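You operate a simulated robot arm through the tools that you are given. There is no shell and no other tool. Be economical: measure what you need, move in short steps, check, and stop when the job is done.

You are at the controls of a simulated robot arm. One attempt, no reset.

## Task
Put things in order on the top of the long bench. At the end: the yellow stopper stands where the red packet (marked "Peas") stood; the small yellow apple stands on top of the white mug; the purple cork stands on top of the beige wooden roller; the red packet stands where the small yellow apple stood; the yellow short brass weight (marked "100 g") is on the blue tin (marked "Pegs"); whatever was shut is shut again. Leave all else as you found it, and nothing knocked over.

It is judged by the outcome, as a careful person would: the job done as asked, and still so three seconds after it is handed in. It fails if anything else is knocked over, pushed out of place, dropped, spilled or broken. A push-on lid holds only when it is set on centred and level and pressed home; a screw cap is set on level and turned clockwise until tight.

## Robot
A 6-joint arm with a two-finger parallel gripper, fixed in place. Base frame: the origin is at the foot of the arm, x ahead of it, y to its left, z up; the work surface is at about z = 860. Lengths are in mm, angles in rad, forces in N, time in s.
With the tool pointing down near the work surface it reaches from about 240 to 640 mm from the base axis. Its first joint turns from -1.152 to 1.152 rad. Payload 2.7 kg.
The tool frame sits at the grasp point between the pads (the TCP): z along the fingers, y along the line on which they close. The tips reach 23 mm beyond it. The gripper opens to 94 mm. The fingers are 38 mm wide and 10 mm thick; the gripper's body (54 by 96 mm) begins 39 mm behind the TCP.
Orientation is that of the tool frame in the base frame, as a unit quaternion [x, y, z, w]. With the fingers straight down and closing along the base's y, the tool's x points along the base's -x, its y along +y and its z along -z.

## Interface
- The arm moves only by the tool step_arm. Its argument "plan" is a list of rows, each a list of 3 entries, a list of its own where there are three numbers: the turn, a rotation vector about the tool's x, y, z in rad, then the shift along the tool's x, y, z in mm, then the closure, from 0 (fully open) to 1 (shut). In form: [[[wx, wy, wz], [tx, ty, tz], jaw], ...]. A call has 1 to 10 rows; each row shifts and turns the commanded pose from where the row before left it, along the tool's axes as they then stand. A row lasts 0.2 s, in which the tool goes at most 50 mm and 0.15 rad; a call with a longer step from one row to the next is refused whole, and so is a gripper value outside its range. Where a pose cannot be reached the arm comes as near as it can. A force on the tool above 40 N (or 10 N above the force at the start of the call, whichever is more), or a blocked arm, ends the call early, and 0.2 s more pass. The fingers move at their own pace (about 45 mm/s each) and stop on an object; they squeeze with about 39 N. The grip force told is the motor's: it shows also when the fingers shut on nothing. Time passes only in rows, and 0.2 s behind the last, so rows that do not move let the fingers close. The reply holds the time, the measured pose of the TCP, the force on the tool along the base axes, the opening and the grip force, in the units named above and with some noise.
- Cameras (640 x 400 px; columns grow to the right, rows downward): "scene" is fixed at [81.6, -436.1, 1405.4]; the picture's right is [0.71, -0.70, 0.00], its down [-0.37, -0.38, -0.85] and it looks along [0.60, 0.60, -0.53] (base axes); focal length 311 px, centre (320, 200). "wrist" rides on the gripper at [-39, 0, -44] in the tool frame; the picture's right is [0.00, -1.00, 0.00], its down [0.97, 0.00, -0.24] and it looks along [0.24, 0.00, 0.97] (tool axes); focal length 218 px, centre (320, 200).
- capture(camera): a new picture of that camera. It takes no simulated time.
- probe_pixels(camera, pixels): there is no depth. For up to 12 entries [column, row, z] of the newest picture of that camera ("zoom" is the newest enlarged one), the place [x, y] in the base frame at which the ray of that pixel passes the height z, good to about 3 mm. It takes no simulated time.
- enlarge(camera, box): a new picture of the part [left, top, right, bottom] of that camera's present view, enlarged. It takes no simulated time.
- finish_job(): hands the job in; it is judged then, once.

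Keep the steps short. Do not move on a guess: measure, check each grasp and each placing, and mend mistakes. In all there are 80 turns and 34 pictures (those below and enlarged ones count). Leave the gripper open and the arm clear of the work at the hand-in unless told otherwise, and finish with a single line.

The tools are called after "Request:" as name(argument=value, ...) on one line, values as JSON. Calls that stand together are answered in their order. step_arm: Moves the arm, as the interface text tells. Its arguments: {"type":"object","properties":{"plan":{"type":"array","items":{"type":"array"}}},"required":["plan"]} The other tools are called the same way: capture (camera) takes a picture; probe_pixels (camera, pixels) gives the place at which the rays of pixels pass given heights; enlarge (camera, box) takes an enlarged picture of a part of a camera's view; finish_job () hands the job in.

At the start:

```text
time: 0.0
tcp_pos: [412.6, 18.7, 1162.7]
orientation: [-0.001, 1.0, 0.0, 0.0]
wrist_force: [-0.1, -0.1, -0.1]
opening: 94.0
gripper_force: 0.1
```

scene: 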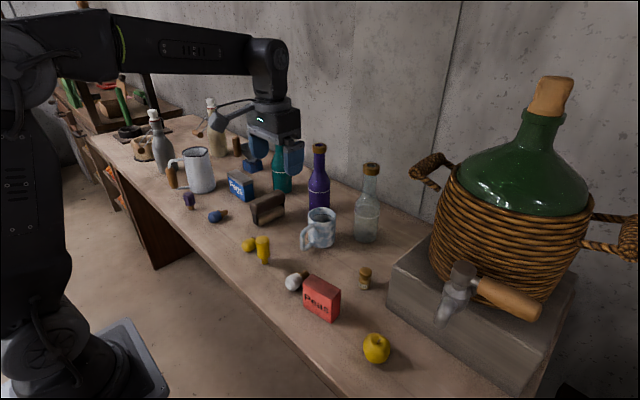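
wrist: 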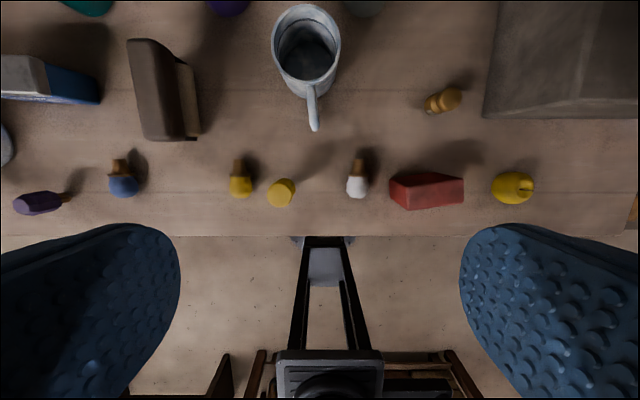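

I start by looking closely at the parts of the bench where the named things are.

Request:
enlarge(camera="scene", box=[120, 90, 300, 230])

Request:
enlarge(camera="scene", box=[220, 180, 420, 380])

Request:
enlarge(camera="wrist", box=[0, 0, 320, 230])

```text
2.86 times, centred on (210, 160) of scene
```

zoom: 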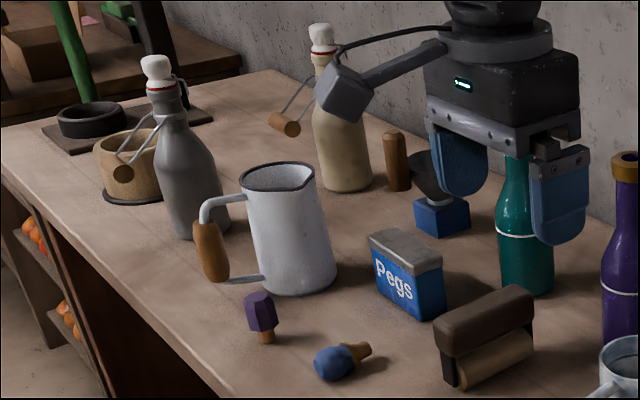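

```text
2.00 times, centred on (320, 280) of scene
```

zoom: 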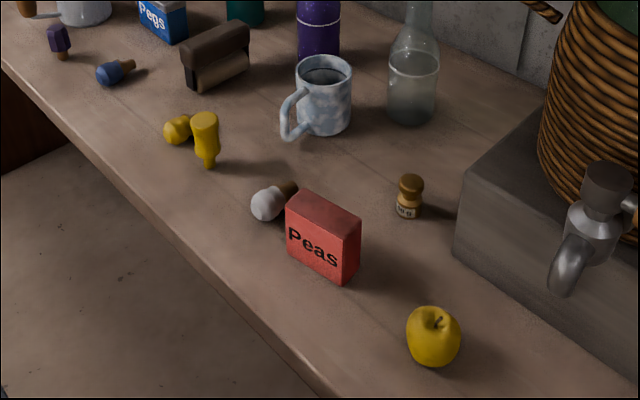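

```text
1.74 times, centred on (160, 115) of wrist
```

zoom: 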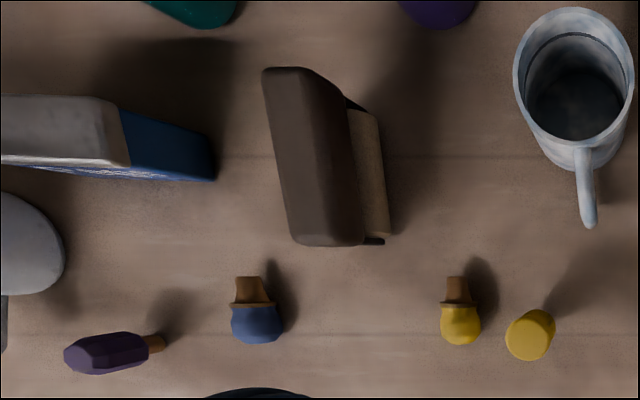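

I need to identify the roller, the stoppers, and the sizes. I zoom in harder on these.

Request:
enlarge(camera="scene", box=[225, 180, 305, 270])

Request:
enlarge(camera="scene", box=[195, 120, 275, 180])

Request:
probe_pixels(camera="wrist", pixels=[[272, 50, 940], [341, 50, 940], [307, 5, 940], [307, 82, 940], [490, 187, 885], [535, 187, 885], [512, 171, 885], [512, 204, 885], [240, 190, 870], [281, 193, 915], [356, 190, 870], [444, 100, 890]])

```text
4.44 times, centred on (265, 225) of scene
```

zoom: 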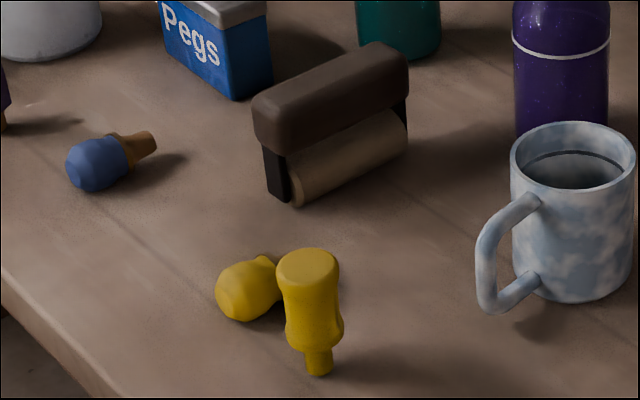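

```text
6.67 times, centred on (235, 150) of scene
```

zoom: 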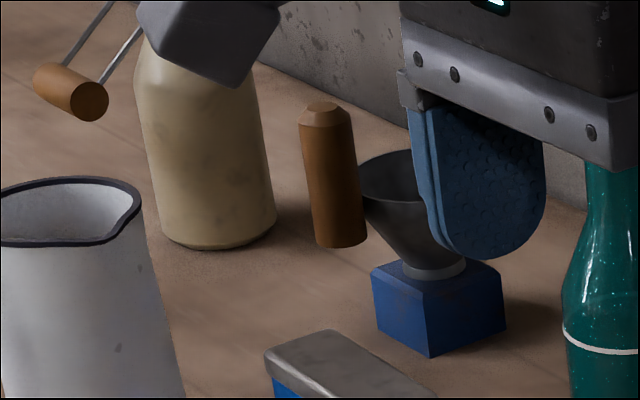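

```text
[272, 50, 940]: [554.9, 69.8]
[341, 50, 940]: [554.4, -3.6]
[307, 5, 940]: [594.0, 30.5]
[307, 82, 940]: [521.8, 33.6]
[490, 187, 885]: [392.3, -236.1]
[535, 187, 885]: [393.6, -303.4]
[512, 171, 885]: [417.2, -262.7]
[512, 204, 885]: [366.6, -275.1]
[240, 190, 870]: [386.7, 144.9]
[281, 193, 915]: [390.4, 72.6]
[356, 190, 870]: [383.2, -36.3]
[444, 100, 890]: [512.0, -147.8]
```

The beige roller is the frame thing with a dark top at (267,208). There are two yellow stopper-like things near (249,245), lying, and (263,250), standing. I go lower over them for a closer look.

Request:
step_arm(plan=[[[0, 0, 0], [5, 12, 40], 0], [[0, 0, 0], [5, 12, 40], 0], [[0, 0, 0], [5, 12, 40], 0], [[0, 0, 0], [5, 12, 0], 0], [[0, 0, 0], [0, 0, 0], 0]])

Request:
capture(camera="wrist")

```text
time: 1.2
tcp_pos: [393.1, 65.1, 1044.2]
orientation: [0.0, 1.0, 0.0, 0.0]
wrist_force: [-0.3, 1.1, -0.4]
opening: 94.4
gripper_force: 0.2
```

```text
26 pictures are left
```

wrist: 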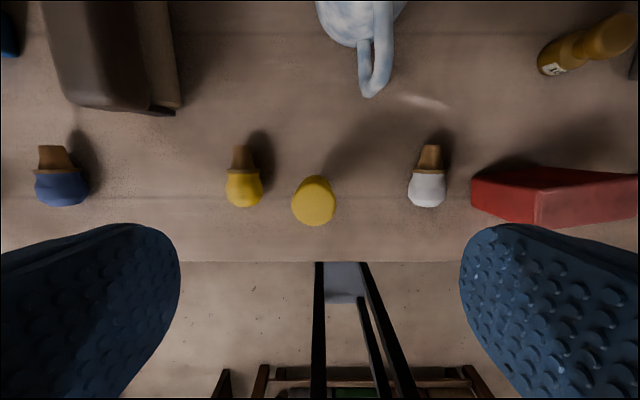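

I zoom into this view on the lying and standing yellow objects, and the purple cork.

Request:
enlarge(camera="wrist", box=[210, 120, 350, 240])

Request:
enlarge(camera="scene", box=[170, 180, 240, 230])

Request:
enlarge(camera="scene", box=[235, 230, 315, 295])

```text
3.33 times, centred on (280, 180) of wrist
```

zoom: 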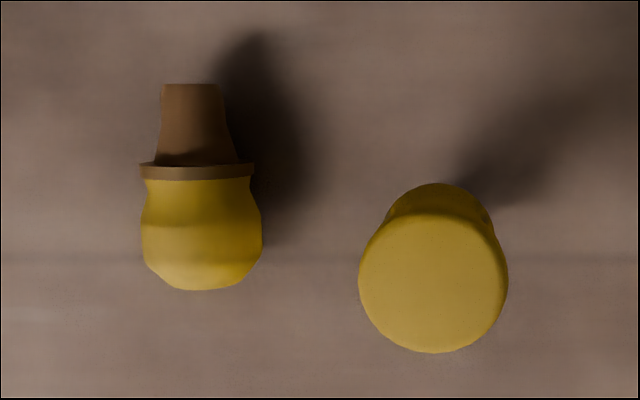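

```text
8.00 times, centred on (205, 205) of scene
```

zoom: 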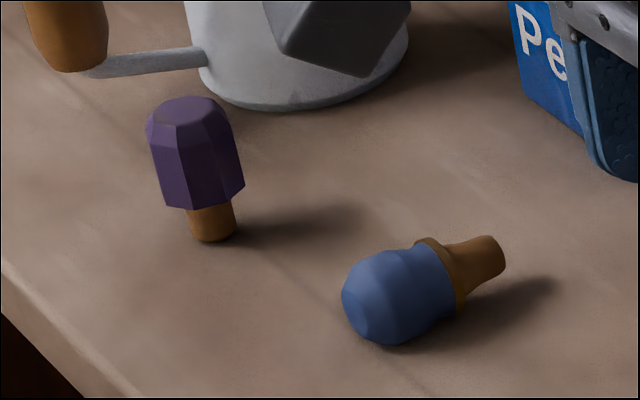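

```text
6.15 times, centred on (275, 262) of scene
```

zoom: 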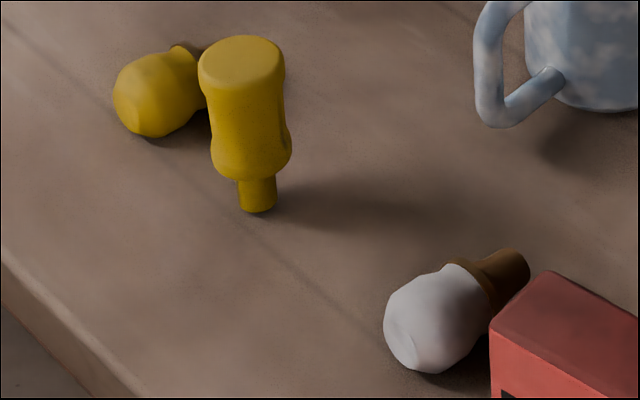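

The standing yellow one (263,250) is the stopper with a stem, of the same build as the standing purple cork; the lying ones are capped corks in a set of three. I take the standing one as the yellow stopper. Next I check the mug: I rise and look down into it, and look at the roller and tin from the same pose.

Request:
step_arm(plan=[[[0, 0, 0], [0, 0, -45], 0], [[0, 0, 0], [0, 0, -45], 0], [[0, 0, 0], [-30, 0, -15], 0], [[0, 0, 0], [-40, 10, 0], 0], [[0, 0, 0], [-40, 10, 0], 0], [[0, 0, 0], [-20, 10, 0], 0], [[0, 0, 0], [0, 0, 0], 0]])

Request:
capture(camera="wrist")

```text
time: 2.8
tcp_pos: [522.4, 95.8, 1146.9]
orientation: [-0.001, 1.0, 0.0, 0.0]
wrist_force: [-1.2, 0.6, 0.0]
opening: 94.2
gripper_force: 0.0
```

```text
22 pictures are left
```

wrist: 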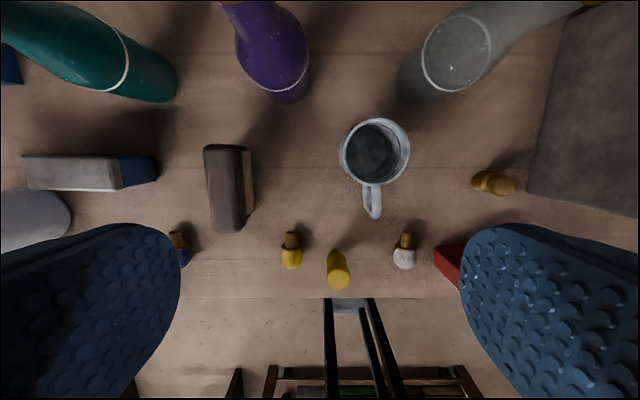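

I zoom in on the mug at (375,152) and on the roller and tin.

Request:
enlarge(camera="wrist", box=[325, 105, 425, 225])

Request:
enlarge(camera="wrist", box=[0, 120, 280, 250])

Request:
probe_pixels(camera="wrist", pixels=[[340, 150, 940], [411, 150, 940], [375, 118, 940], [375, 186, 940], [204, 146, 920], [246, 146, 920], [213, 231, 920], [246, 231, 920], [25, 157, 930], [118, 157, 930], [35, 189, 930], [121, 190, 930]])

```text
3.33 times, centred on (375, 165) of wrist
```

zoom: 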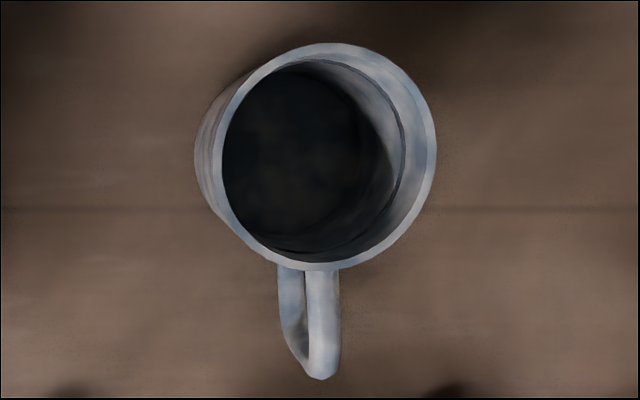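

```text
2.29 times, centred on (140, 185) of wrist
```

zoom: 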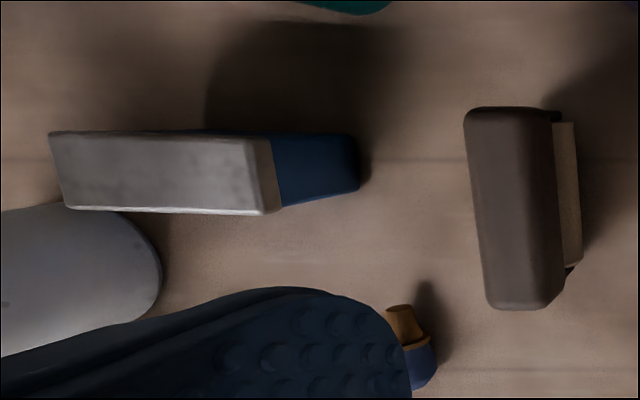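

```text
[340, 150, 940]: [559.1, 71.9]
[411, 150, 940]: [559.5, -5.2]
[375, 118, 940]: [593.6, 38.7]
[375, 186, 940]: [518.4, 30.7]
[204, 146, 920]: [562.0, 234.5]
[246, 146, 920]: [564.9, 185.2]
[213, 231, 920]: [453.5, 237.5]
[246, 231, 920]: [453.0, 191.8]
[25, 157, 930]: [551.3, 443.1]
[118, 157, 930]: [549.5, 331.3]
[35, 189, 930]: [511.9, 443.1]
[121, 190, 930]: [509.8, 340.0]
```

The mug (centre about (558,33), rim z≈940) is open with about 65 mm inside. The roller top is about x 455–562, y 190–236. Now the apple: I draw back in x at this safe height, then go right in y to look at it.

Request:
step_arm(plan=[[[0, 0, 0], [45, 0, 0], 0], [[0, 0, 0], [45, 0, 0], 0], [[0, 0, 0], [40, -40, 0], 0.0], [[0, 0, 0], [0, -48, 0], 0], [[0, 0, 0], [0, -48, 0], 0], [[0, 0, 0], [0, -48, 0], 0], [[0, 0, 0], [0, -48, 0], 0], [[0, 0, 0], [0, -48, 0], 0], [[0, 0, 0], [0, -48, 0], 0], [[0, 0, 0], [0, -33, 20], 0]])

Request:
capture(camera="wrist")

```text
refused: row 3 steps farther than a row can; nothing moved
```

```text
19 pictures are left
```

wrist: 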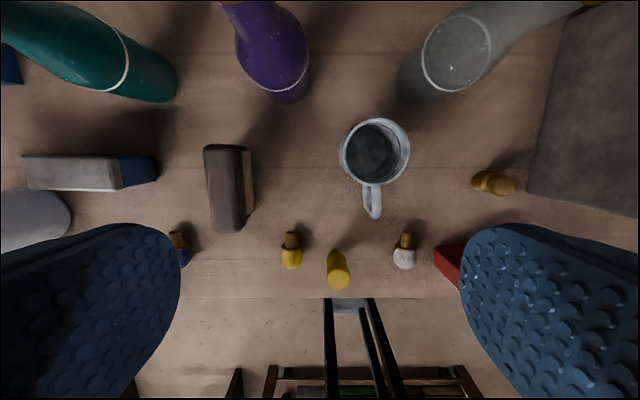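

One row was over 50 mm long, so the plan was refused. I send it again with shorter rows.

Request:
step_arm(plan=[[[0, 0, 0], [45, 0, 0], 0], [[0, 0, 0], [45, -15, 0], 0], [[0, 0, 0], [35, -30, 0], 0.0], [[0, 0, 0], [0, -48, 0], 0], [[0, 0, 0], [0, -48, 0], 0], [[0, 0, 0], [0, -48, 0], 0], [[0, 0, 0], [0, -48, 0], 0], [[0, 0, 0], [0, -48, 0], 0], [[0, 0, 0], [0, -48, 0], 0], [[0, 0, 0], [0, -20, 25], 0]])

```text
time: 5.0
tcp_pos: [398.0, -258.5, 1122.1]
orientation: [-0.001, 1.0, 0.001, 0.0]
wrist_force: [0.1, 1.0, 0.3]
opening: 94.3
gripper_force: 0.1
```

I look down at the apple and the packet from here.

Request:
capture(camera="wrist")

```text
18 pictures are left
```

wrist: 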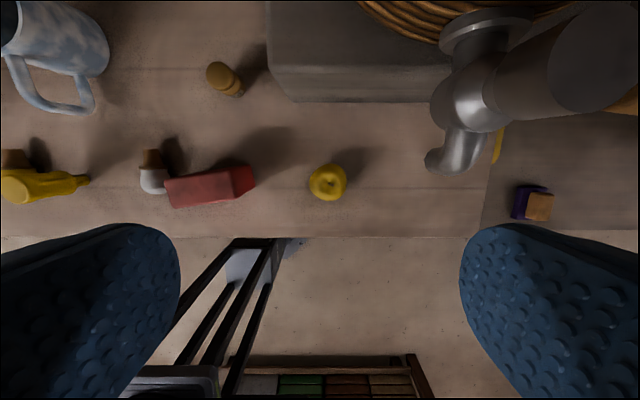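

Request:
probe_pixels(camera="wrist", pixels=[[328, 182, 885], [309, 182, 885], [347, 182, 885], [328, 163, 885], [328, 201, 885], [428, 165, 950], [440, 100, 980], [167, 205, 890], [255, 188, 890], [233, 170, 900], [164, 178, 900], [223, 78, 900]])

Request:
probe_pixels(camera="scene", pixels=[[376, 348, 885], [365, 362, 860], [304, 309, 860], [331, 321, 860], [340, 292, 900], [311, 275, 910], [263, 264, 860], [263, 241, 910], [364, 288, 860], [190, 208, 860], [188, 193, 910], [318, 244, 860]])

```text
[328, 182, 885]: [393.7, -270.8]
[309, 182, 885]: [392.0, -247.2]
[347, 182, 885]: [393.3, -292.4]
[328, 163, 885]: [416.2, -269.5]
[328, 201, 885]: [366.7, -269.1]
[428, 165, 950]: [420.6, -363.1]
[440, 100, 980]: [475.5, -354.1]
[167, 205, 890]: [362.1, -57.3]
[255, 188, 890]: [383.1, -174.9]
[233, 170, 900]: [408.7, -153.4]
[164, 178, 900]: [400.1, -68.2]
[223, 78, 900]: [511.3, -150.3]
```

```text
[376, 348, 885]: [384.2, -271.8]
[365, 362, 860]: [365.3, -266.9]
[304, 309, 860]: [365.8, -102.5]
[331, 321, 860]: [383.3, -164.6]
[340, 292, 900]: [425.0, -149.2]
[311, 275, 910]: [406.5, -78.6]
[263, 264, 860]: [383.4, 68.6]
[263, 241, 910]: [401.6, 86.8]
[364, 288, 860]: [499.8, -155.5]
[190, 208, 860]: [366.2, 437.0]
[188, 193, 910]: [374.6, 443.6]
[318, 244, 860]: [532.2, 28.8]
```

The apple's centre is about (391,-270) with diameter ≈ 48 mm; the tap (near x 420, y -363) is clear of the open fingers. I descend to TCP z≈900 around the apple, leaving the jaw open.

Request:
step_arm(plan=[[[0, 0, 0], [7, -11.5, 40], 0], [[0, 0, 0], [0, 0, 45], 0], [[0, 0, 0], [0, 0, 45], 0], [[0, 0, 0], [0, 0, 45], 0], [[0, 0, 0], [0, 0, 30], 0], [[0, 0, 0], [0, 0, 17], 0], [[0, 0, 0], [0, 0, 0], 0]])

Request:
capture(camera="wrist")

```text
time: 6.6
tcp_pos: [392.2, -268.2, 900.1]
orientation: [-0.001, 1.0, 0.0, 0.0]
wrist_force: [0.6, -0.5, 0.5]
opening: 94.1
gripper_force: 0.0
```

```text
17 pictures are left
```

wrist: 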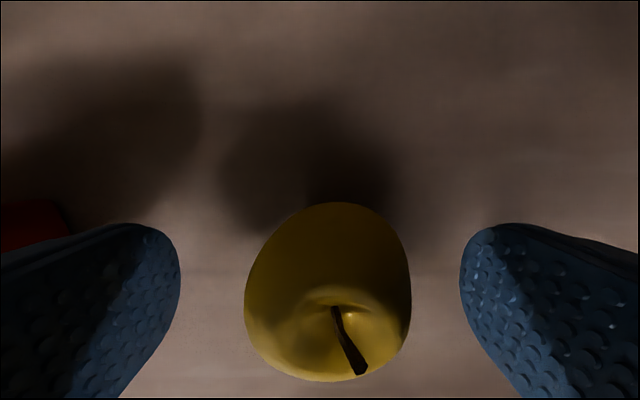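

The apple is between the fingers, about 3 mm nearer to the base than the pad line. I correct by 3 mm and close.

Request:
step_arm(plan=[[[0, 0, 0], [3.5, -2, 0], 0], [[0, 0, 0], [0, 0, 0], 0.3], [[0, 0, 0], [0, 0, 0], 0.6], [[0, 0, 0], [0, 0, 0], 0.8], [[0, 0, 0], [0, 0, 0], 0.8], [[0, 0, 0], [0, 0, 0], 0.8]])

```text
time: 8.0
tcp_pos: [387.9, -269.2, 901.1]
orientation: [-0.001, 1.0, 0.0, 0.0]
wrist_force: [0.4, -0.7, 1.2]
opening: 45.0
gripper_force: 39.6
```

The apple is held (opening 45 mm). I lift straight up and carry it left at x≈388.

Request:
step_arm(plan=[[[0, 0, 0], [0, 0, -20], 0.8], [[0, 0, 0], [0, 0, -40], 0.8], [[0, 0, 0], [0, 0, -40], 0.8], [[0, 0, 0], [0, 0, -45], 0.8], [[0, 0, 0], [0, 40, 0], 0.8], [[0, 0, 0], [0, 45, 0], 0.8], [[0, 0, 0], [0, 45, 0], 0.8], [[0, 0, 0], [0, 45, 0], 0.8], [[0, 0, 0], [0, 45, 0], 0.8], [[0, 0, 0], [0, 40, 0], 0.8]])

Request:
step_arm(plan=[[[0, 0, 0], [0, 42, 0], 0.8], [[0, 0, 0], [-20, 0, 0], 0.8], [[0, 0, 0], [-40, 0, 0], 0.8], [[0, 0, 0], [-40, 0, 0], 0.8], [[0, 0, 0], [0, 0, 0], 0.8]])

Request:
capture(camera="wrist")

```text
time: 10.2
tcp_pos: [386.0, -9.1, 1047.3]
orientation: [0.0, 1.0, 0.001, 0.0]
wrist_force: [-0.1, 0.4, 0.0]
opening: 44.9
gripper_force: 39.5
```

```text
time: 11.4
tcp_pos: [488.6, 32.4, 1047.7]
orientation: [-0.001, 1.0, 0.0, 0.0]
wrist_force: [0.4, 0.0, 0.1]
opening: 44.9
gripper_force: 39.0
```

```text
16 pictures are left
```

wrist: 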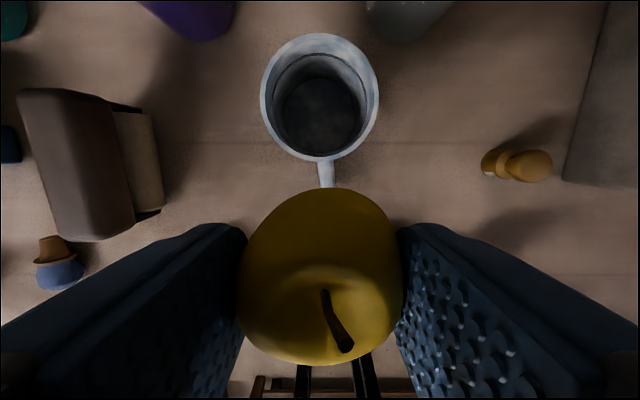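

I zoom in on the mug's inside to judge where its floor is.

Request:
enlarge(camera="wrist", box=[250, 20, 390, 170])

```text
2.67 times, centred on (320, 95) of wrist
```

zoom: 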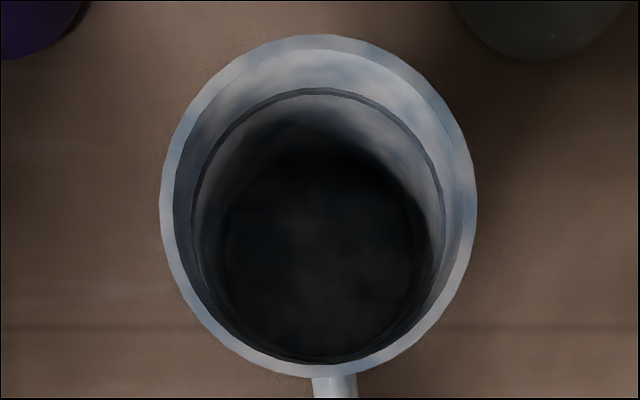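

The mug looks hollow, with an inside wider than the 45 mm apple. I'll find out by touch: go over the mug centre (557,33), lower until the apple's bottom is just above the rim, then lower in small steps, watching the force.

Request:
step_arm(plan=[[[0, 0, 0], [-34, 0.5, 0], 0.8], [[0, 0, 0], [-34.5, 0, 0], 0.8], [[0, 0, 0], [0, 0, 25], 0.8], [[0, 0, 0], [0, 0, 20], 0.8], [[0, 0, 0], [0, 0, 10], 0.8], [[0, 0, 0], [0, 0, 0], 0.8]])

Request:
enlarge(camera="scene", box=[270, 130, 370, 260])

```text
time: 12.8
tcp_pos: [556.9, 32.5, 990.3]
orientation: [-0.001, 1.0, 0.0, 0.0]
wrist_force: [0.8, 0.6, -0.6]
opening: 44.7
gripper_force: 38.7
```

```text
3.08 times, centred on (320, 195) of scene
```

zoom: 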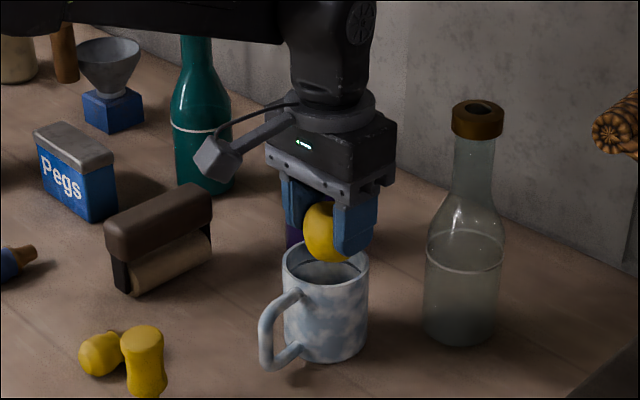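

The apple hangs above the mug mouth. I lower it slowly in 2.5 mm steps and watch for contact.

Request:
step_arm(plan=[[[0, 0, 0], [0, 0, 2.5], 0.8], [[0, 0, 0], [0, 0, 2.5], 0.8], [[0, 0, 0], [0, 0, 2.5], 0.8], [[0, 0, 0], [0, 0, 2.5], 0.8], [[0, 0, 0], [0, 0, 2.5], 0.8], [[0, 0, 0], [0, 0, 0], 0.8]])

```text
time: 14.2
tcp_pos: [556.7, 32.7, 984.4]
orientation: [0.0, 1.0, 0.001, 0.005]
wrist_force: [-7.3, -0.8, 36.6]
opening: 44.6
gripper_force: 39.1
```

There is contact with 37 N at TCP 984, so the mug carries the apple at rim height. I back off to ease the force.

Request:
step_arm(plan=[[[0, 0, 0], [0, 0, -4], 0.8], [[0, 0, 0], [0, 0, -1.5], 0.8], [[0, 0, 0], [0, 0, 0], 0.8]])

```text
time: 15.0
tcp_pos: [555.2, 32.2, 984.6]
orientation: [0.001, 1.0, 0.0, 0.0]
wrist_force: [6.8, -0.2, 12.7]
opening: 44.9
gripper_force: 38.3
```

Request:
step_arm(plan=[[[0, 0, 0], [0, 0, -1], 0.8], [[0, 0, 0], [0, 0, -1], 0.8], [[0, 0, 0], [0, 0, 0], 0.8]])

Request:
enlarge(camera="scene", box=[270, 150, 370, 260])

```text
time: 15.8
tcp_pos: [553.6, 31.8, 984.2]
orientation: [0.001, 1.0, 0.001, -0.003]
wrist_force: [0.2, 1.2, 0.9]
opening: 44.8
gripper_force: 38.4
```

```text
3.64 times, centred on (320, 205) of scene
```

zoom: 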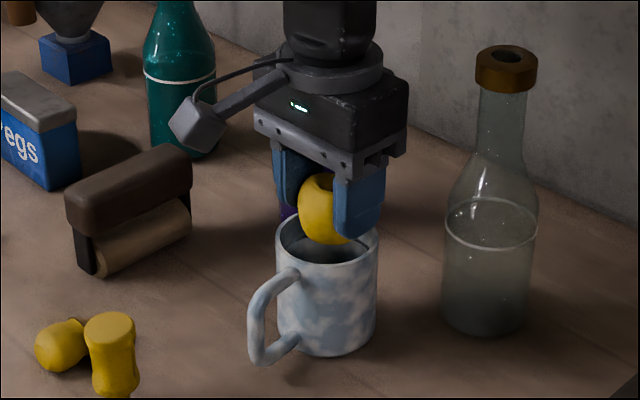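

The force is about zero now, and the apple's bottom sits at the centre of the mug mouth at rim height. I open slightly, then wider.

Request:
step_arm(plan=[[[0, 0, 0], [0, 0, 0], 0.48], [[0, 0, 0], [0, 0, 0], 0.45], [[0, 0, 0], [0, 0, 0], 0.35], [[0, 0, 0], [0, 0, 0], 0.2], [[0, 0, 0], [0, 0, 0], 0.2]])

Request:
capture(camera="wrist")

```text
time: 17.0
tcp_pos: [555.5, 32.8, 986.8]
orientation: [-0.002, 1.0, 0.001, 0.0]
wrist_force: [0.5, -0.6, -0.7]
opening: 75.2
gripper_force: 0.1
```

```text
12 pictures are left
```

wrist: 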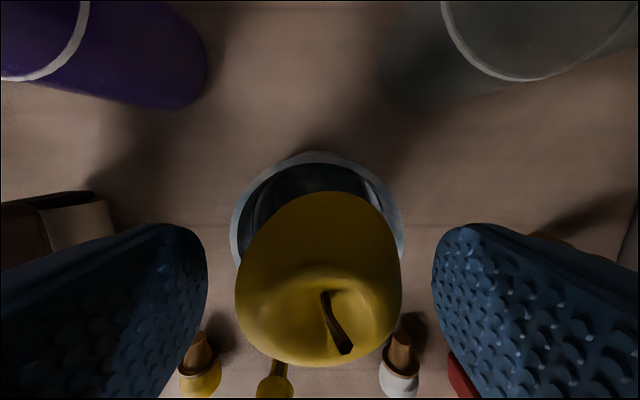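

The apple stands on the mug on its own. I rise straight up, and measure the packet's corners and its neighbours in the scene picture.

Request:
step_arm(plan=[[[0, 0, 0], [0, 0, 0], 0.1], [[0, 0, 0], [0, 0, -20], 0.0], [[0, 0, 0], [0, 0, -40], 0], [[0, 0, 0], [0, 0, -40], 0], [[0, 0, 0], [0, 0, -35], 0], [[0, 0, 0], [40, 0, 0], 0], [[0, 0, 0], [45, 0, 0], 0], [[0, 0, 0], [45, 0, 0], 0], [[0, 0, 0], [37, -20, 0], 0], [[0, 0, 0], [0, -40, 0], 0]])

Request:
step_arm(plan=[[[0, 0, 0], [0, -45, 0], 0], [[0, 0, 0], [0, -45, 45], 0], [[0, 0, 0], [0, 0, 30], 0], [[0, 0, 0], [0, 0, 0], 0]])

Request:
capture(camera="wrist")

Request:
capture(camera="scene")

```text
time: 19.2
tcp_pos: [387.6, -28.5, 1123.5]
orientation: [-0.001, 1.0, 0.0, 0.001]
wrist_force: [-0.3, 0.0, 0.2]
opening: 94.0
gripper_force: 0.0
```

```text
refused: row 2 steps farther than a row can; nothing moved
```

```text
11 pictures are left
```

wrist: 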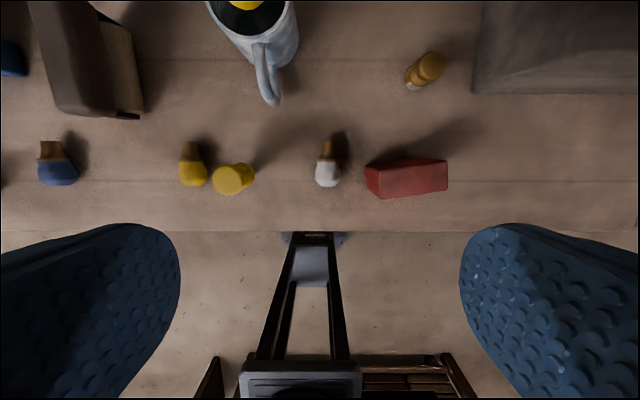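

```text
10 pictures are left
```

scene: 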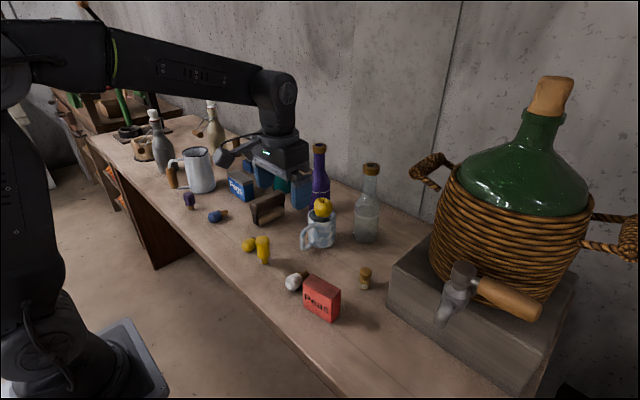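

Apple still on the mug at (323,207). I now measure the packet, stopper, and weight from these pictures.

Request:
probe_pixels(camera="scene", pixels=[[304, 308, 860], [330, 321, 860], [340, 313, 860], [302.5, 282, 910], [331.5, 299, 910], [340.5, 289, 910], [313.5, 275, 910], [302.5, 282, 900], [340.5, 289, 900], [313.5, 275, 900], [290, 289, 872], [305, 272, 870]])

Request:
probe_pixels(camera="wrist", pixels=[[366, 167, 905], [412, 156, 905], [447, 159, 905], [447, 190, 860], [378, 198, 905], [340, 180, 872], [327, 187, 870], [215, 165, 870], [234, 180, 915], [252, 168, 862], [433, 65, 905], [414, 82, 865]])

```text
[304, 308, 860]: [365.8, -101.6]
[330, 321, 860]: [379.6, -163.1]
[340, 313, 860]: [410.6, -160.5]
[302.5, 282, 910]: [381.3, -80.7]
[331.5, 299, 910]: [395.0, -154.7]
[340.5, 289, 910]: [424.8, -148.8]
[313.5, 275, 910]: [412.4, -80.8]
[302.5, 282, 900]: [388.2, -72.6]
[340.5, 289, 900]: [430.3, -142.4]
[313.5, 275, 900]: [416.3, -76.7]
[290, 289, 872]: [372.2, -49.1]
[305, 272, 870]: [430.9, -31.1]
```

```text
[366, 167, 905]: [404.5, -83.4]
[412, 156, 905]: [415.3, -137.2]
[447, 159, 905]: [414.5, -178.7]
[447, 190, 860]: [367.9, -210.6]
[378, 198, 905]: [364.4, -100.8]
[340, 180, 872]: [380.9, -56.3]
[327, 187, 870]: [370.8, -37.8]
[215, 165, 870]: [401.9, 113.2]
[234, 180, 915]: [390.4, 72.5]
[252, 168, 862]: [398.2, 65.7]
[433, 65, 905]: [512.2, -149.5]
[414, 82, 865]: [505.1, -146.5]
```

Packet: about 63 × 32 × 67 mm, centre near (388,-129), turned about 0.22 rad. I'll grip it on its short ends. I turn the tool by 0.22 and move above it, stopping with the tips above its top.

Request:
step_arm(plan=[[[0, 0, -0.11], [0, -40, 0], 0], [[0, 0, -0.11], [0, -35, 0], 0], [[0, 0, 0], [0, 0, 0], 0]])

```text
time: 20.0
tcp_pos: [390.9, -104.1, 1123.2]
orientation: [-0.11, 0.994, 0.0, -0.001]
wrist_force: [0.2, -0.1, -0.3]
opening: 93.9
gripper_force: 0.2
```

The yaw is right. I shift to over the packet centre and go down to z≈985, then look.

Request:
step_arm(plan=[[[0, 0, 0], [7.8, -23.9, 20], 0], [[0, 0, 0], [0, 0, 45], 0], [[0, 0, 0], [0, 0, 45], 0], [[0, 0, 0], [0, 0, 28], 0], [[0, 0, 0], [0, 0, 0], 0]])

Request:
capture(camera="wrist")

```text
time: 21.2
tcp_pos: [389.9, -129.3, 983.5]
orientation: [-0.111, 0.994, 0.001, 0.0]
wrist_force: [-0.8, 0.3, 0.2]
opening: 94.0
gripper_force: 0.1
```

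```text
9 pictures are left
```

wrist: 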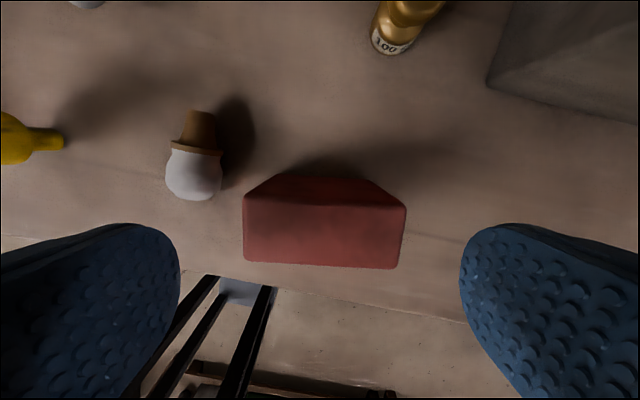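

The packet is centred, with the white cork about 13 mm clear of the left finger. A small yaw fix of +0.05, then down to z≈905 and close.

Request:
step_arm(plan=[[[0, 0, 0.05], [0, -1, 20], 0], [[0, 0, 0], [0, 0, 25], 0], [[0, 0, 0], [0, 0, 20], 0], [[0, 0, 0], [0, 0, 13], 0], [[0, 0, 0], [0, 0, 0], 0], [[0, 0, 0], [0, 0, 0], 0.2], [[0, 0, 0], [0, 0, 0], 0.4], [[0, 0, 0], [0, 0, 0], 0.6], [[0, 0, 0], [0, 0, 0], 0.6]])

```text
time: 23.2
tcp_pos: [391.3, -128.5, 907.1]
orientation: [-0.085, 0.996, 0.0, 0.0]
wrist_force: [1.3, -0.5, 0.1]
opening: 74.8
gripper_force: 39.6
```

The packet is held (74.8 mm). I lift it 45 mm, carry it to the apple's old spot (389,-270), and lower it almost to the bench.

Request:
step_arm(plan=[[[0, 0, 0], [0, 0, -20], 0.6], [[0, 0, 0], [0, 0, -25], 0.6], [[0, 0, 0], [6.2, -34.7, 0], 0.6], [[0, 0, 0], [6.2, -34.7, 0], 0.6], [[0, 0, 0], [6.2, -34.7, 0], 0.6], [[0, 0, 0], [6.2, -34.7, 0], 0.6], [[0, 0, 0], [0, 0, 20], 0.6], [[0, 0, 0], [0, 0, 15], 0.6], [[0, 0, 0], [0, 0, 6], 0.6], [[0, 0, 0], [0, 0, 0], 0.6]])

```text
time: 25.4
tcp_pos: [391.0, -269.8, 909.0]
orientation: [-0.085, 0.996, 0.0, 0.0]
wrist_force: [-0.3, 0.9, -0.3]
opening: 74.3
gripper_force: 38.9
```

I lower in 1 mm steps to touch down.

Request:
step_arm(plan=[[[0, 0, 0], [1, 0, 1], 0.6], [[0, 0, 0], [0, 0, 1], 0.6], [[0, 0, 0], [0, 0, 1], 0.6], [[0, 0, 0], [0, 0, 0], 0.6]])

```text
time: 26.4
tcp_pos: [388.9, -268.9, 905.8]
orientation: [-0.086, 0.996, -0.001, -0.001]
wrist_force: [0.7, -0.3, -0.6]
opening: 74.3
gripper_force: 39.5
```

Request:
step_arm(plan=[[[0, 0, 0], [0, 0, 1], 0.6], [[0, 0, 0], [0, 0, 1], 0.6], [[0, 0, 0], [0, 0, 0], 0.6]])

```text
time: 27.2
tcp_pos: [389.7, -269.0, 904.7]
orientation: [-0.085, 0.996, -0.001, 0.0]
wrist_force: [-8.5, 6.0, 25.3]
opening: 74.6
gripper_force: 38.6
```

Touchdown (25 N). I ease up 1 mm, open, and rise straight up.

Request:
step_arm(plan=[[[0, 0, 0], [0, 0, -1], 0.6], [[0, 0, 0], [0, 0, 0], 0.15], [[0, 0, 0], [0, 0, 0], 0.0], [[0, 0, 0], [0, 0, 0], 0.0], [[0, 0, 0], [0, 0, -30], 0], [[0, 0, 0], [0, 0, -40], 0], [[0, 0, 0], [0, 0, -45], 0], [[0, 0, 0], [0, 0, -45], 0], [[0, 0, 0.06], [0, 0, -40], 0], [[0, 0, 0.11], [0, 0, 0], 0]])

```text
time: 29.4
tcp_pos: [387.6, -271.0, 1107.6]
orientation: [0.0, 1.0, 0.0, 0.0]
wrist_force: [0.2, 0.9, -0.1]
opening: 93.9
gripper_force: 0.0
```

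Packet released. Next the yellow stopper, standing at about (391.5,69.5), top z≈928. I go over it.

Request:
step_arm(plan=[[[0, 0, 0], [0, 45, 0], 0], [[0, 0, 0], [0, 45, 0], 0], [[0, 0, 0], [0, 45, 0], 0], [[0, 0, 0], [0, 45, 0], 0], [[0, 0, 0], [0, 45, 0], 0.1], [[0, 0, 0], [0, 45, 0], 0.2], [[0, 0, 0], [-4, 45, 0], 0.3], [[0, 0, 0], [0, 25.5, 35], 0.3], [[0, 0, 0], [0, 0, 45], 0.3], [[0, 0, 0], [0, 0, 30], 0.3]])

Request:
capture(camera="wrist")

```text
time: 31.6
tcp_pos: [393.8, 70.7, 994.5]
orientation: [0.0, 1.0, 0.0, 0.0]
wrist_force: [0.8, -0.4, 0.3]
opening: 65.5
gripper_force: 0.0
```

```text
8 pictures are left
```

wrist: 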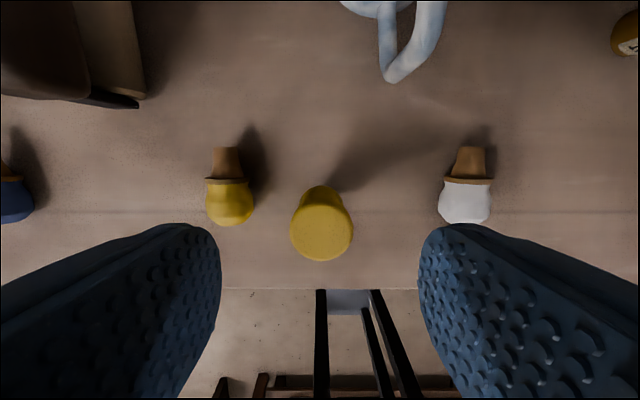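

The stopper is centred in y, about 4–5 mm nearer the base in x. I correct, descend to z≈904, and close.

Request:
step_arm(plan=[[[0, 0, 0], [4.5, 0, 20], 0.3], [[0, 0, 0], [0, 0, 30], 0.3], [[0, 0, 0], [0, 0, 25], 0.3], [[0, 0, 0], [0, 0, 15], 0.3], [[0, 0, 0], [0, 0, 0], 0.3], [[0, 0, 0], [0, 0, 0], 0.5], [[0, 0, 0], [0, 0, 0], 0.7], [[0, 0, 0], [0, 0, 0], 0.8], [[0, 0, 0], [0, 0, 0], 0.8]])

```text
time: 33.6
tcp_pos: [388.2, 71.5, 903.8]
orientation: [-0.001, 1.0, 0.0, 0.001]
wrist_force: [-0.2, 0.5, -0.2]
opening: 30.6
gripper_force: 39.2
```

Held (30.6 mm). I lift 50 mm, carry it to the packet's old spot (390,-129), and lower it to just above the bench.

Request:
step_arm(plan=[[[0, 0, 0], [0, 0, -20], 0.8], [[0, 0, 0], [0, 0, -30], 0.8], [[0, 0, 0], [0, -40, 0], 0.8], [[0, 0, 0], [0, -40, 0], 0.8], [[0, 0, 0], [0, -40, 0], 0.8], [[0, 0, 0], [0, -40, 0], 0.8], [[0, 0, 0], [-1.5, -40, 0], 0.8], [[0, 0, 0], [0, 0, 25], 0.8], [[0, 0, 0], [0, 0, 20], 0.8], [[0, 0, 0], [0, 0, 2], 0.8]])

Request:
step_arm(plan=[[[0, 0, 0], [0, 0, 1], 0.8], [[0, 0, 0], [0, 0, 1], 0.8], [[0, 0, 0], [0, 0, 1], 0.8], [[0, 0, 0], [0, 0, 0], 0.8]])

```text
time: 35.8
tcp_pos: [388.6, -127.4, 908.1]
orientation: [-0.002, 1.0, 0.0, 0.0]
wrist_force: [-0.2, 0.5, -0.5]
opening: 30.2
gripper_force: 39.1
```

```text
time: 36.8
tcp_pos: [388.3, -128.9, 905.3]
orientation: [-0.001, 1.0, 0.0, 0.0]
wrist_force: [0.4, -0.7, -0.8]
opening: 30.5
gripper_force: 39.7
```

Not touching yet; a little lower.

Request:
step_arm(plan=[[[0, 0, 0], [0, 0, 1], 0.8], [[0, 0, 0], [0, 0, 0.7], 0.8], [[0, 0, 0], [0, 0, 0], 0.8]])

```text
time: 37.6
tcp_pos: [390.4, -129.3, 904.5]
orientation: [-0.002, 1.0, 0.0, 0.001]
wrist_force: [-5.0, 1.3, 19.6]
opening: 30.5
gripper_force: 39.0
```

Contact (20 N). I ease up 0.7 mm, then open slowly to 60 mm.

Request:
step_arm(plan=[[[0, 0, 0], [0, 0, -0.7], 0.8], [[0, 0, 0], [0, 0, 0], 0.8], [[0, 0, 0], [0, 0, 0], 0.64], [[0, 0, 0], [0, 0, 0], 0.6], [[0, 0, 0], [0, 0, 0], 0.45], [[0, 0, 0], [0, 0, 0], 0.35], [[0, 0, 0], [0, 0, 0], 0.35]])

Request:
enlarge(camera="scene", box=[230, 190, 420, 380])

```text
time: 39.2
tcp_pos: [388.4, -129.1, 903.4]
orientation: [-0.001, 1.0, 0.0, 0.0]
wrist_force: [-0.2, 0.0, 0.5]
opening: 61.2
gripper_force: 0.0
```

```text
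2.11 times, centred on (325, 285) of scene
```

zoom: 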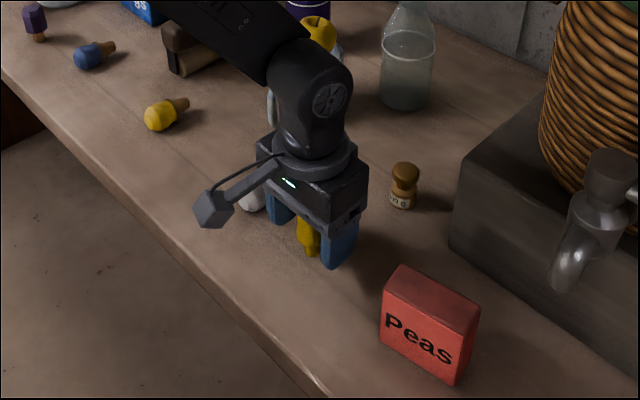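

The stopper stands on its stem at the packet's old spot and the packet stands at the apple's. I rise straight up and go over the brass weight at about (512,-150).

Request:
step_arm(plan=[[[0, 0, 0], [0, 0, 0], 0.2], [[0, 0, 0], [0, 0, -20], 0.2], [[0, 0, 0], [0, 0, -40], 0.2], [[0, 0, 0], [0, 0, -45], 0.35], [[0, 0, 0], [-10, 0, -45], 0.35], [[0, 0, 0], [-40, -5, 0], 0.35], [[0, 0, 0], [-40, -10, 0], 0.35], [[0, 0, 0], [-32, -6, 0], 0.35], [[0, 0, 0], [0, 0, 45], 0.35], [[0, 0, 0], [0, 0, 30], 0.35]])

Request:
capture(camera="wrist")

```text
time: 41.4
tcp_pos: [509.6, -150.9, 977.8]
orientation: [0.0, 1.0, -0.001, -0.001]
wrist_force: [0.5, 0.2, 0.1]
opening: 61.1
gripper_force: 0.1
```

```text
6 pictures are left
```

wrist: 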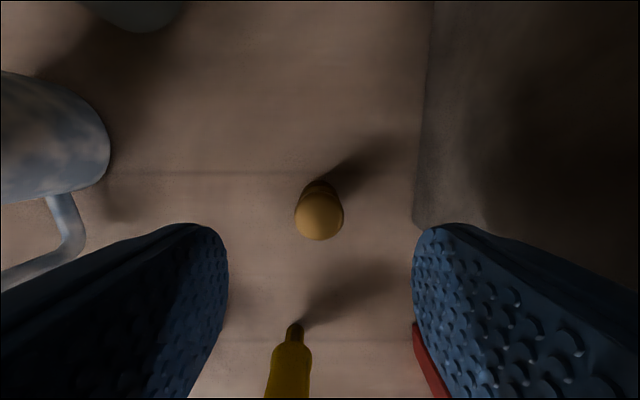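

The weight is exactly centred at (319,216). I descend 88 mm and close.

Request:
step_arm(plan=[[[0, 0, 0], [0, 0, 30], 0.35], [[0, 0, 0], [0, 0, 30], 0.35], [[0, 0, 0], [0, 0, 18], 0.35], [[0, 0, 0], [0, 0, 10], 0.35], [[0, 0, 0], [0, 0, 0], 0.5], [[0, 0, 0], [0, 0, 0], 0.7], [[0, 0, 0], [0, 0, 0], 0.85], [[0, 0, 0], [0, 0, 0], 0.85]])

```text
time: 43.2
tcp_pos: [510.9, -149.9, 890.8]
orientation: [-0.001, 1.0, 0.001, 0.0]
wrist_force: [0.2, -0.3, -0.2]
opening: 27.2
gripper_force: 39.0
```

Held (27.2 mm). Before carrying, I probe the tin lid, the jug, and the purple cork in the scene picture.

Request:
probe_pixels(camera="scene", pixels=[[239.7, 178, 936], [227, 174, 936], [241, 186, 936], [253, 181, 936], [238, 170, 936], [201, 188, 860], [201, 192, 860], [195.7, 152, 980], [209, 152, 980], [212, 183, 870], [239, 199, 860], [251, 201, 860]])

Request:
step_arm(plan=[[[0, 0, 0], [0, 0, -20], 0.85], [[0, 0, 0], [0, 0, -45], 0.85], [[0, 0, 0], [0, 0, -45], 0.85], [[0, 0, 0], [30, 0, -35], 0.85], [[0, 0, 0], [45, 10, 0], 0.85], [[0, 0, 0], [30, 35, 0], 0.85], [[0, 0, 0], [0, 45, 0], 0.85], [[0, 0, 0], [0, 45, 0], 0.85], [[0, 0, 0], [0, 45, 0], 0.85], [[0, 0, 0], [0, 45, 0], 0.85]])

```text
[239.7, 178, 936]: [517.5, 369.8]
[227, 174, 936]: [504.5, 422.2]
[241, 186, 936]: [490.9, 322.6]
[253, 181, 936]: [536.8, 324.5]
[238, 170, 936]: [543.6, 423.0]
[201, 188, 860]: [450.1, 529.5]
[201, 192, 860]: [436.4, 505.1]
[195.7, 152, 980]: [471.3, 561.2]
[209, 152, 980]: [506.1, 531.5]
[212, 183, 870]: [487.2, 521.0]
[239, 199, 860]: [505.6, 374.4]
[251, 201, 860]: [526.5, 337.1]
```

```text
time: 45.4
tcp_pos: [405.6, 75.0, 1035.9]
orientation: [0.0, 1.0, 0.0, 0.0]
wrist_force: [0.3, -0.6, -1.4]
opening: 26.7
gripper_force: 38.8
```

The jug is well clear (base near (450,510)). The tin lid centre is about (522,376), z≈936. I carry the weight toward it and look from above.

Request:
step_arm(plan=[[[0, 0, 0], [0, 45, 0], 0.85], [[0, 0, 0], [0, 45, 0], 0.85], [[0, 0, 0], [0, 45, 0], 0.85], [[0, 0, 0], [0, 45, 0], 0.85], [[0, 0, 0], [-20, 40, 0], 0.85], [[0, 0, 0], [-30, 35, 0], 0.85], [[0, 0, 0], [-35, 35, 0], 0.85], [[0, 0, 0], [-27, 10, 0], 0.85], [[0, 0, 0], [0, 0, 0], 0.85]])

Request:
capture(camera="wrist")

```text
time: 47.4
tcp_pos: [507.5, 367.1, 1031.5]
orientation: [-0.002, 1.0, -0.001, -0.001]
wrist_force: [0.5, 0.4, -1.4]
opening: 27.2
gripper_force: 38.8
out of reach, approached as far as the arm can: row 8
```

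```text
5 pictures are left
```

wrist: 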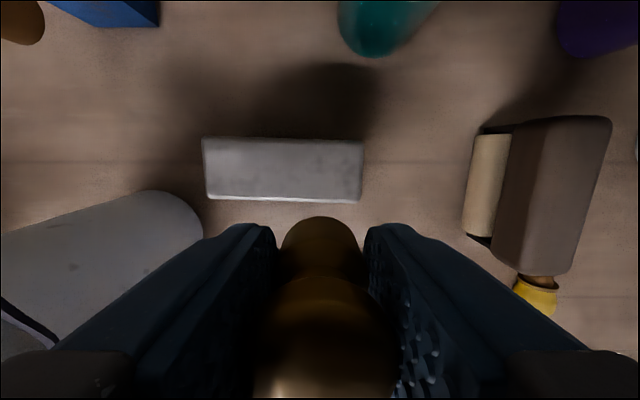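

Lid in this view: x 514–552, y 340–442, so its centre lies slightly beyond vertical reach at this height. Lower down the reach is longer; I go down 40 mm (weight bottom still about 30 mm above the lid) and read the pose.

Request:
step_arm(plan=[[[0, 0, 0], [0, 0, 20], 0.85], [[0, 0, 0], [0, 0, 15], 0.85], [[0, 0, 0], [0, 0, 0], 0.85]])

```text
time: 48.2
tcp_pos: [506.8, 366.8, 997.7]
orientation: [-0.001, 1.0, 0.0, 0.0]
wrist_force: [0.0, 1.0, -0.4]
opening: 26.5
gripper_force: 38.7
```

The pose follows the reached point. I now try moving toward the lid's near-right part, (528,361).

Request:
step_arm(plan=[[[0, 0, 0], [-11, -3, 0], 0.85], [[0, 0, 0], [-10, -3, 0], 0.85], [[0, 0, 0], [0, 0, 0], 0.85]])

```text
time: 49.0
tcp_pos: [522.3, 357.2, 997.1]
orientation: [-0.001, 1.0, -0.001, 0.001]
wrist_force: [-0.2, 0.6, -0.9]
opening: 26.8
gripper_force: 38.8
out of reach, approached as far as the arm can: row 2
```

Request:
step_arm(plan=[[[0, 0, 0], [0, 0, 12], 0.85], [[0, 0, 0], [0, 0, 8], 0.85], [[0, 0, 0], [-5, 2, 0], 0.85], [[0, 0, 0], [-4, 2, 0], 0.85], [[0, 0, 0], [0, 0, 0], 0.85]])

```text
time: 50.2
tcp_pos: [526.4, 356.7, 976.5]
orientation: [-0.001, 1.0, 0.0, 0.0]
wrist_force: [-0.4, 0.1, -0.8]
opening: 27.1
gripper_force: 39.5
out of reach, approached as far as the arm can: row 4
```

I'm at radius 636 with the weight about 12–15 mm in from the front edge and 17 mm from the right end of the lid. I go a bit lower and try a few mm more, then verify by picture.

Request:
step_arm(plan=[[[0, 0, 0], [0, 0, 4], 0.85], [[0, 0, 0], [-3, 0.5, 0], 0.85], [[0, 0, 0], [0, 0, 0], 0.85]])

Request:
enlarge(camera="wrist", box=[160, 100, 480, 300])

```text
time: 51.0
tcp_pos: [526.9, 356.5, 971.7]
orientation: [-0.001, 1.0, 0.001, 0.0]
wrist_force: [-0.5, -0.7, -1.4]
opening: 26.9
gripper_force: 38.5
```

```text
2.00 times, centred on (320, 200) of wrist
```

zoom: 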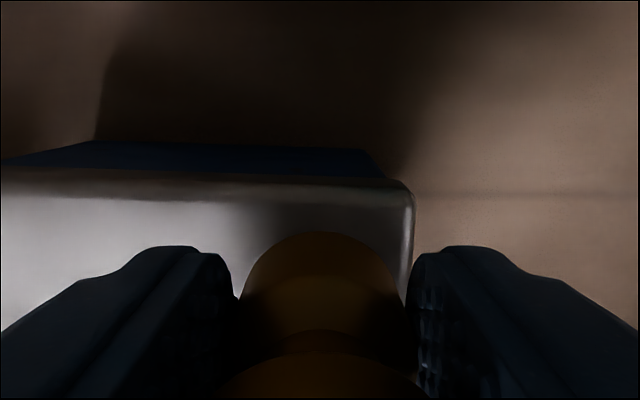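

The weight is wholly over the lid: about 3 mm margin to the right end and a few mm front and back. I lower it in small steps to contact.

Request:
step_arm(plan=[[[0, 0, 0], [0, 2, 1], 0.85], [[0, 0, 0], [0, 0, 1], 0.85], [[0, 0, 0], [0, 0, 1], 0.85], [[0, 0, 0], [0, 0, 1], 0.85], [[0, 0, 0], [0, 0, 0], 0.85]])

```text
time: 52.2
tcp_pos: [528.7, 356.9, 969.7]
orientation: [0.0, 1.0, 0.0, 0.0]
wrist_force: [-0.3, -0.3, -1.5]
opening: 27.0
gripper_force: 39.1
out of reach, approached as far as the arm can: row 1
```

Request:
step_arm(plan=[[[0, 0, 0], [0, 0, 1.5], 0.85], [[0, 0, 0], [0, 0, 1.5], 0.85], [[0, 0, 0], [0, 0, 1], 0.85], [[0, 0, 0], [0, 0, 0], 0.85]])

```text
time: 53.2
tcp_pos: [529.1, 357.5, 964.9]
orientation: [-0.001, 1.0, -0.001, -0.001]
wrist_force: [0.4, 0.6, 0.2]
opening: 26.9
gripper_force: 39.8
```

Request:
step_arm(plan=[[[0, 0, 0], [0, 0, 0.8], 0.85], [[0, 0, 0], [0, 0, 0.8], 0.85], [[0, 0, 0], [0, 0, 0], 0.85]])

```text
time: 54.0
tcp_pos: [527.1, 357.0, 964.6]
orientation: [-0.001, 1.0, 0.0, 0.002]
wrist_force: [0.4, 1.7, 7.0]
opening: 26.6
gripper_force: 39.3
```

Contact at 7 N. I open the fingers here and rise straight up.

Request:
step_arm(plan=[[[0, 0, 0], [0, 0, -0.4], 0.85], [[0, 0, 0], [0, 0, 0], 0.68], [[0, 0, 0], [0, 0, 0], 0.6], [[0, 0, 0], [0, 0, 0], 0.45], [[0, 0, 0], [0, 0, 0], 0.35], [[0, 0, 0], [0, 0, -20], 0.35], [[0, 0, 0], [0, 0, -20], 0.35], [[0, 0, 0], [20, 0, -20], 0.35], [[0, 0, 0], [40, 0, -20], 0.35]])

```text
time: 56.0
tcp_pos: [463.6, 352.4, 1043.5]
orientation: [0.0, 1.0, 0.001, 0.001]
wrist_force: [0.4, -0.5, -0.2]
opening: 61.3
gripper_force: 0.1
out of reach, approached as far as the arm can: row 7
```

The weight is released. Next I go above the purple cork (about (370,433)) and look.

Request:
step_arm(plan=[[[0, 0, 0], [40, 20, 0], 0.35], [[0, 0, 0], [30, 30, 0], 0.35], [[0, 0, 0], [15, 25, 20], 0.35], [[0, 0, 0], [0, 0, 0], 0.35]])

Request:
capture(camera="wrist")

```text
time: 57.0
tcp_pos: [378.3, 427.5, 1023.8]
orientation: [0.0, 1.0, 0.0, 0.0]
wrist_force: [-0.1, 0.3, 0.6]
opening: 61.0
gripper_force: 0.1
```

```text
3 pictures are left
```

wrist: 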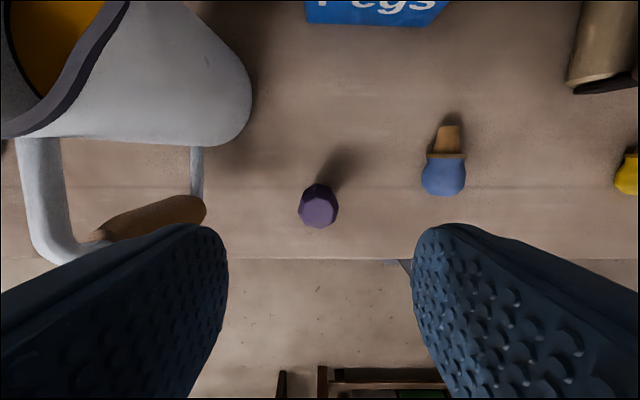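

The purple cork is at (319,208), which is about (374,428); the jug and blue cork are over 25 mm clear of the fingers. I descend to z≈900 and close.

Request:
step_arm(plan=[[[0, 0, 0], [4, 0.5, 35], 0.35], [[0, 0, 0], [0, 0, 40], 0.35], [[0, 0, 0], [0, 0, 30], 0.35], [[0, 0, 0], [0, 0, 18], 0.35], [[0, 0, 0], [0, 0, 0], 0.35], [[0, 0, 0], [0, 0, 0], 0.5], [[0, 0, 0], [0, 0, 0], 0.7], [[0, 0, 0], [0, 0, 0], 0.85], [[0, 0, 0], [0, 0, 0], 0.85]])

```text
time: 59.0
tcp_pos: [376.6, 429.0, 899.3]
orientation: [-0.001, 1.0, -0.001, 0.001]
wrist_force: [0.2, 0.4, -0.2]
opening: 29.3
gripper_force: 38.9
```

Held (29.3 mm). By triangulation the roller's top is centred at about (511,210), z≈938, 35 mm wide. I lift and carry the cork there, keeping it well above.

Request:
step_arm(plan=[[[0, 0, 0], [0, 0, -25], 0.85], [[0, 0, 0], [0, 0, -45], 0.85], [[0, 0, 0], [0, 0, -45], 0.85], [[0, 0, 0], [0, -36.5, -15], 0.85], [[0, 0, 0], [-22, -36.5, 0], 0.85], [[0, 0, 0], [-28, -36.5, 0], 0.85], [[0, 0, 0], [-28, -36.5, 0], 0.85], [[0, 0, 0], [-28, -36.5, 0], 0.85], [[0, 0, 0], [-28.5, -36.5, 0], 0.85], [[0, 0, 0], [0, 0, 0], 0.85]])

```text
time: 61.2
tcp_pos: [509.3, 207.8, 1029.5]
orientation: [-0.001, 1.0, 0.0, 0.0]
wrist_force: [-0.1, 0.1, 0.0]
opening: 29.2
gripper_force: 38.8
```

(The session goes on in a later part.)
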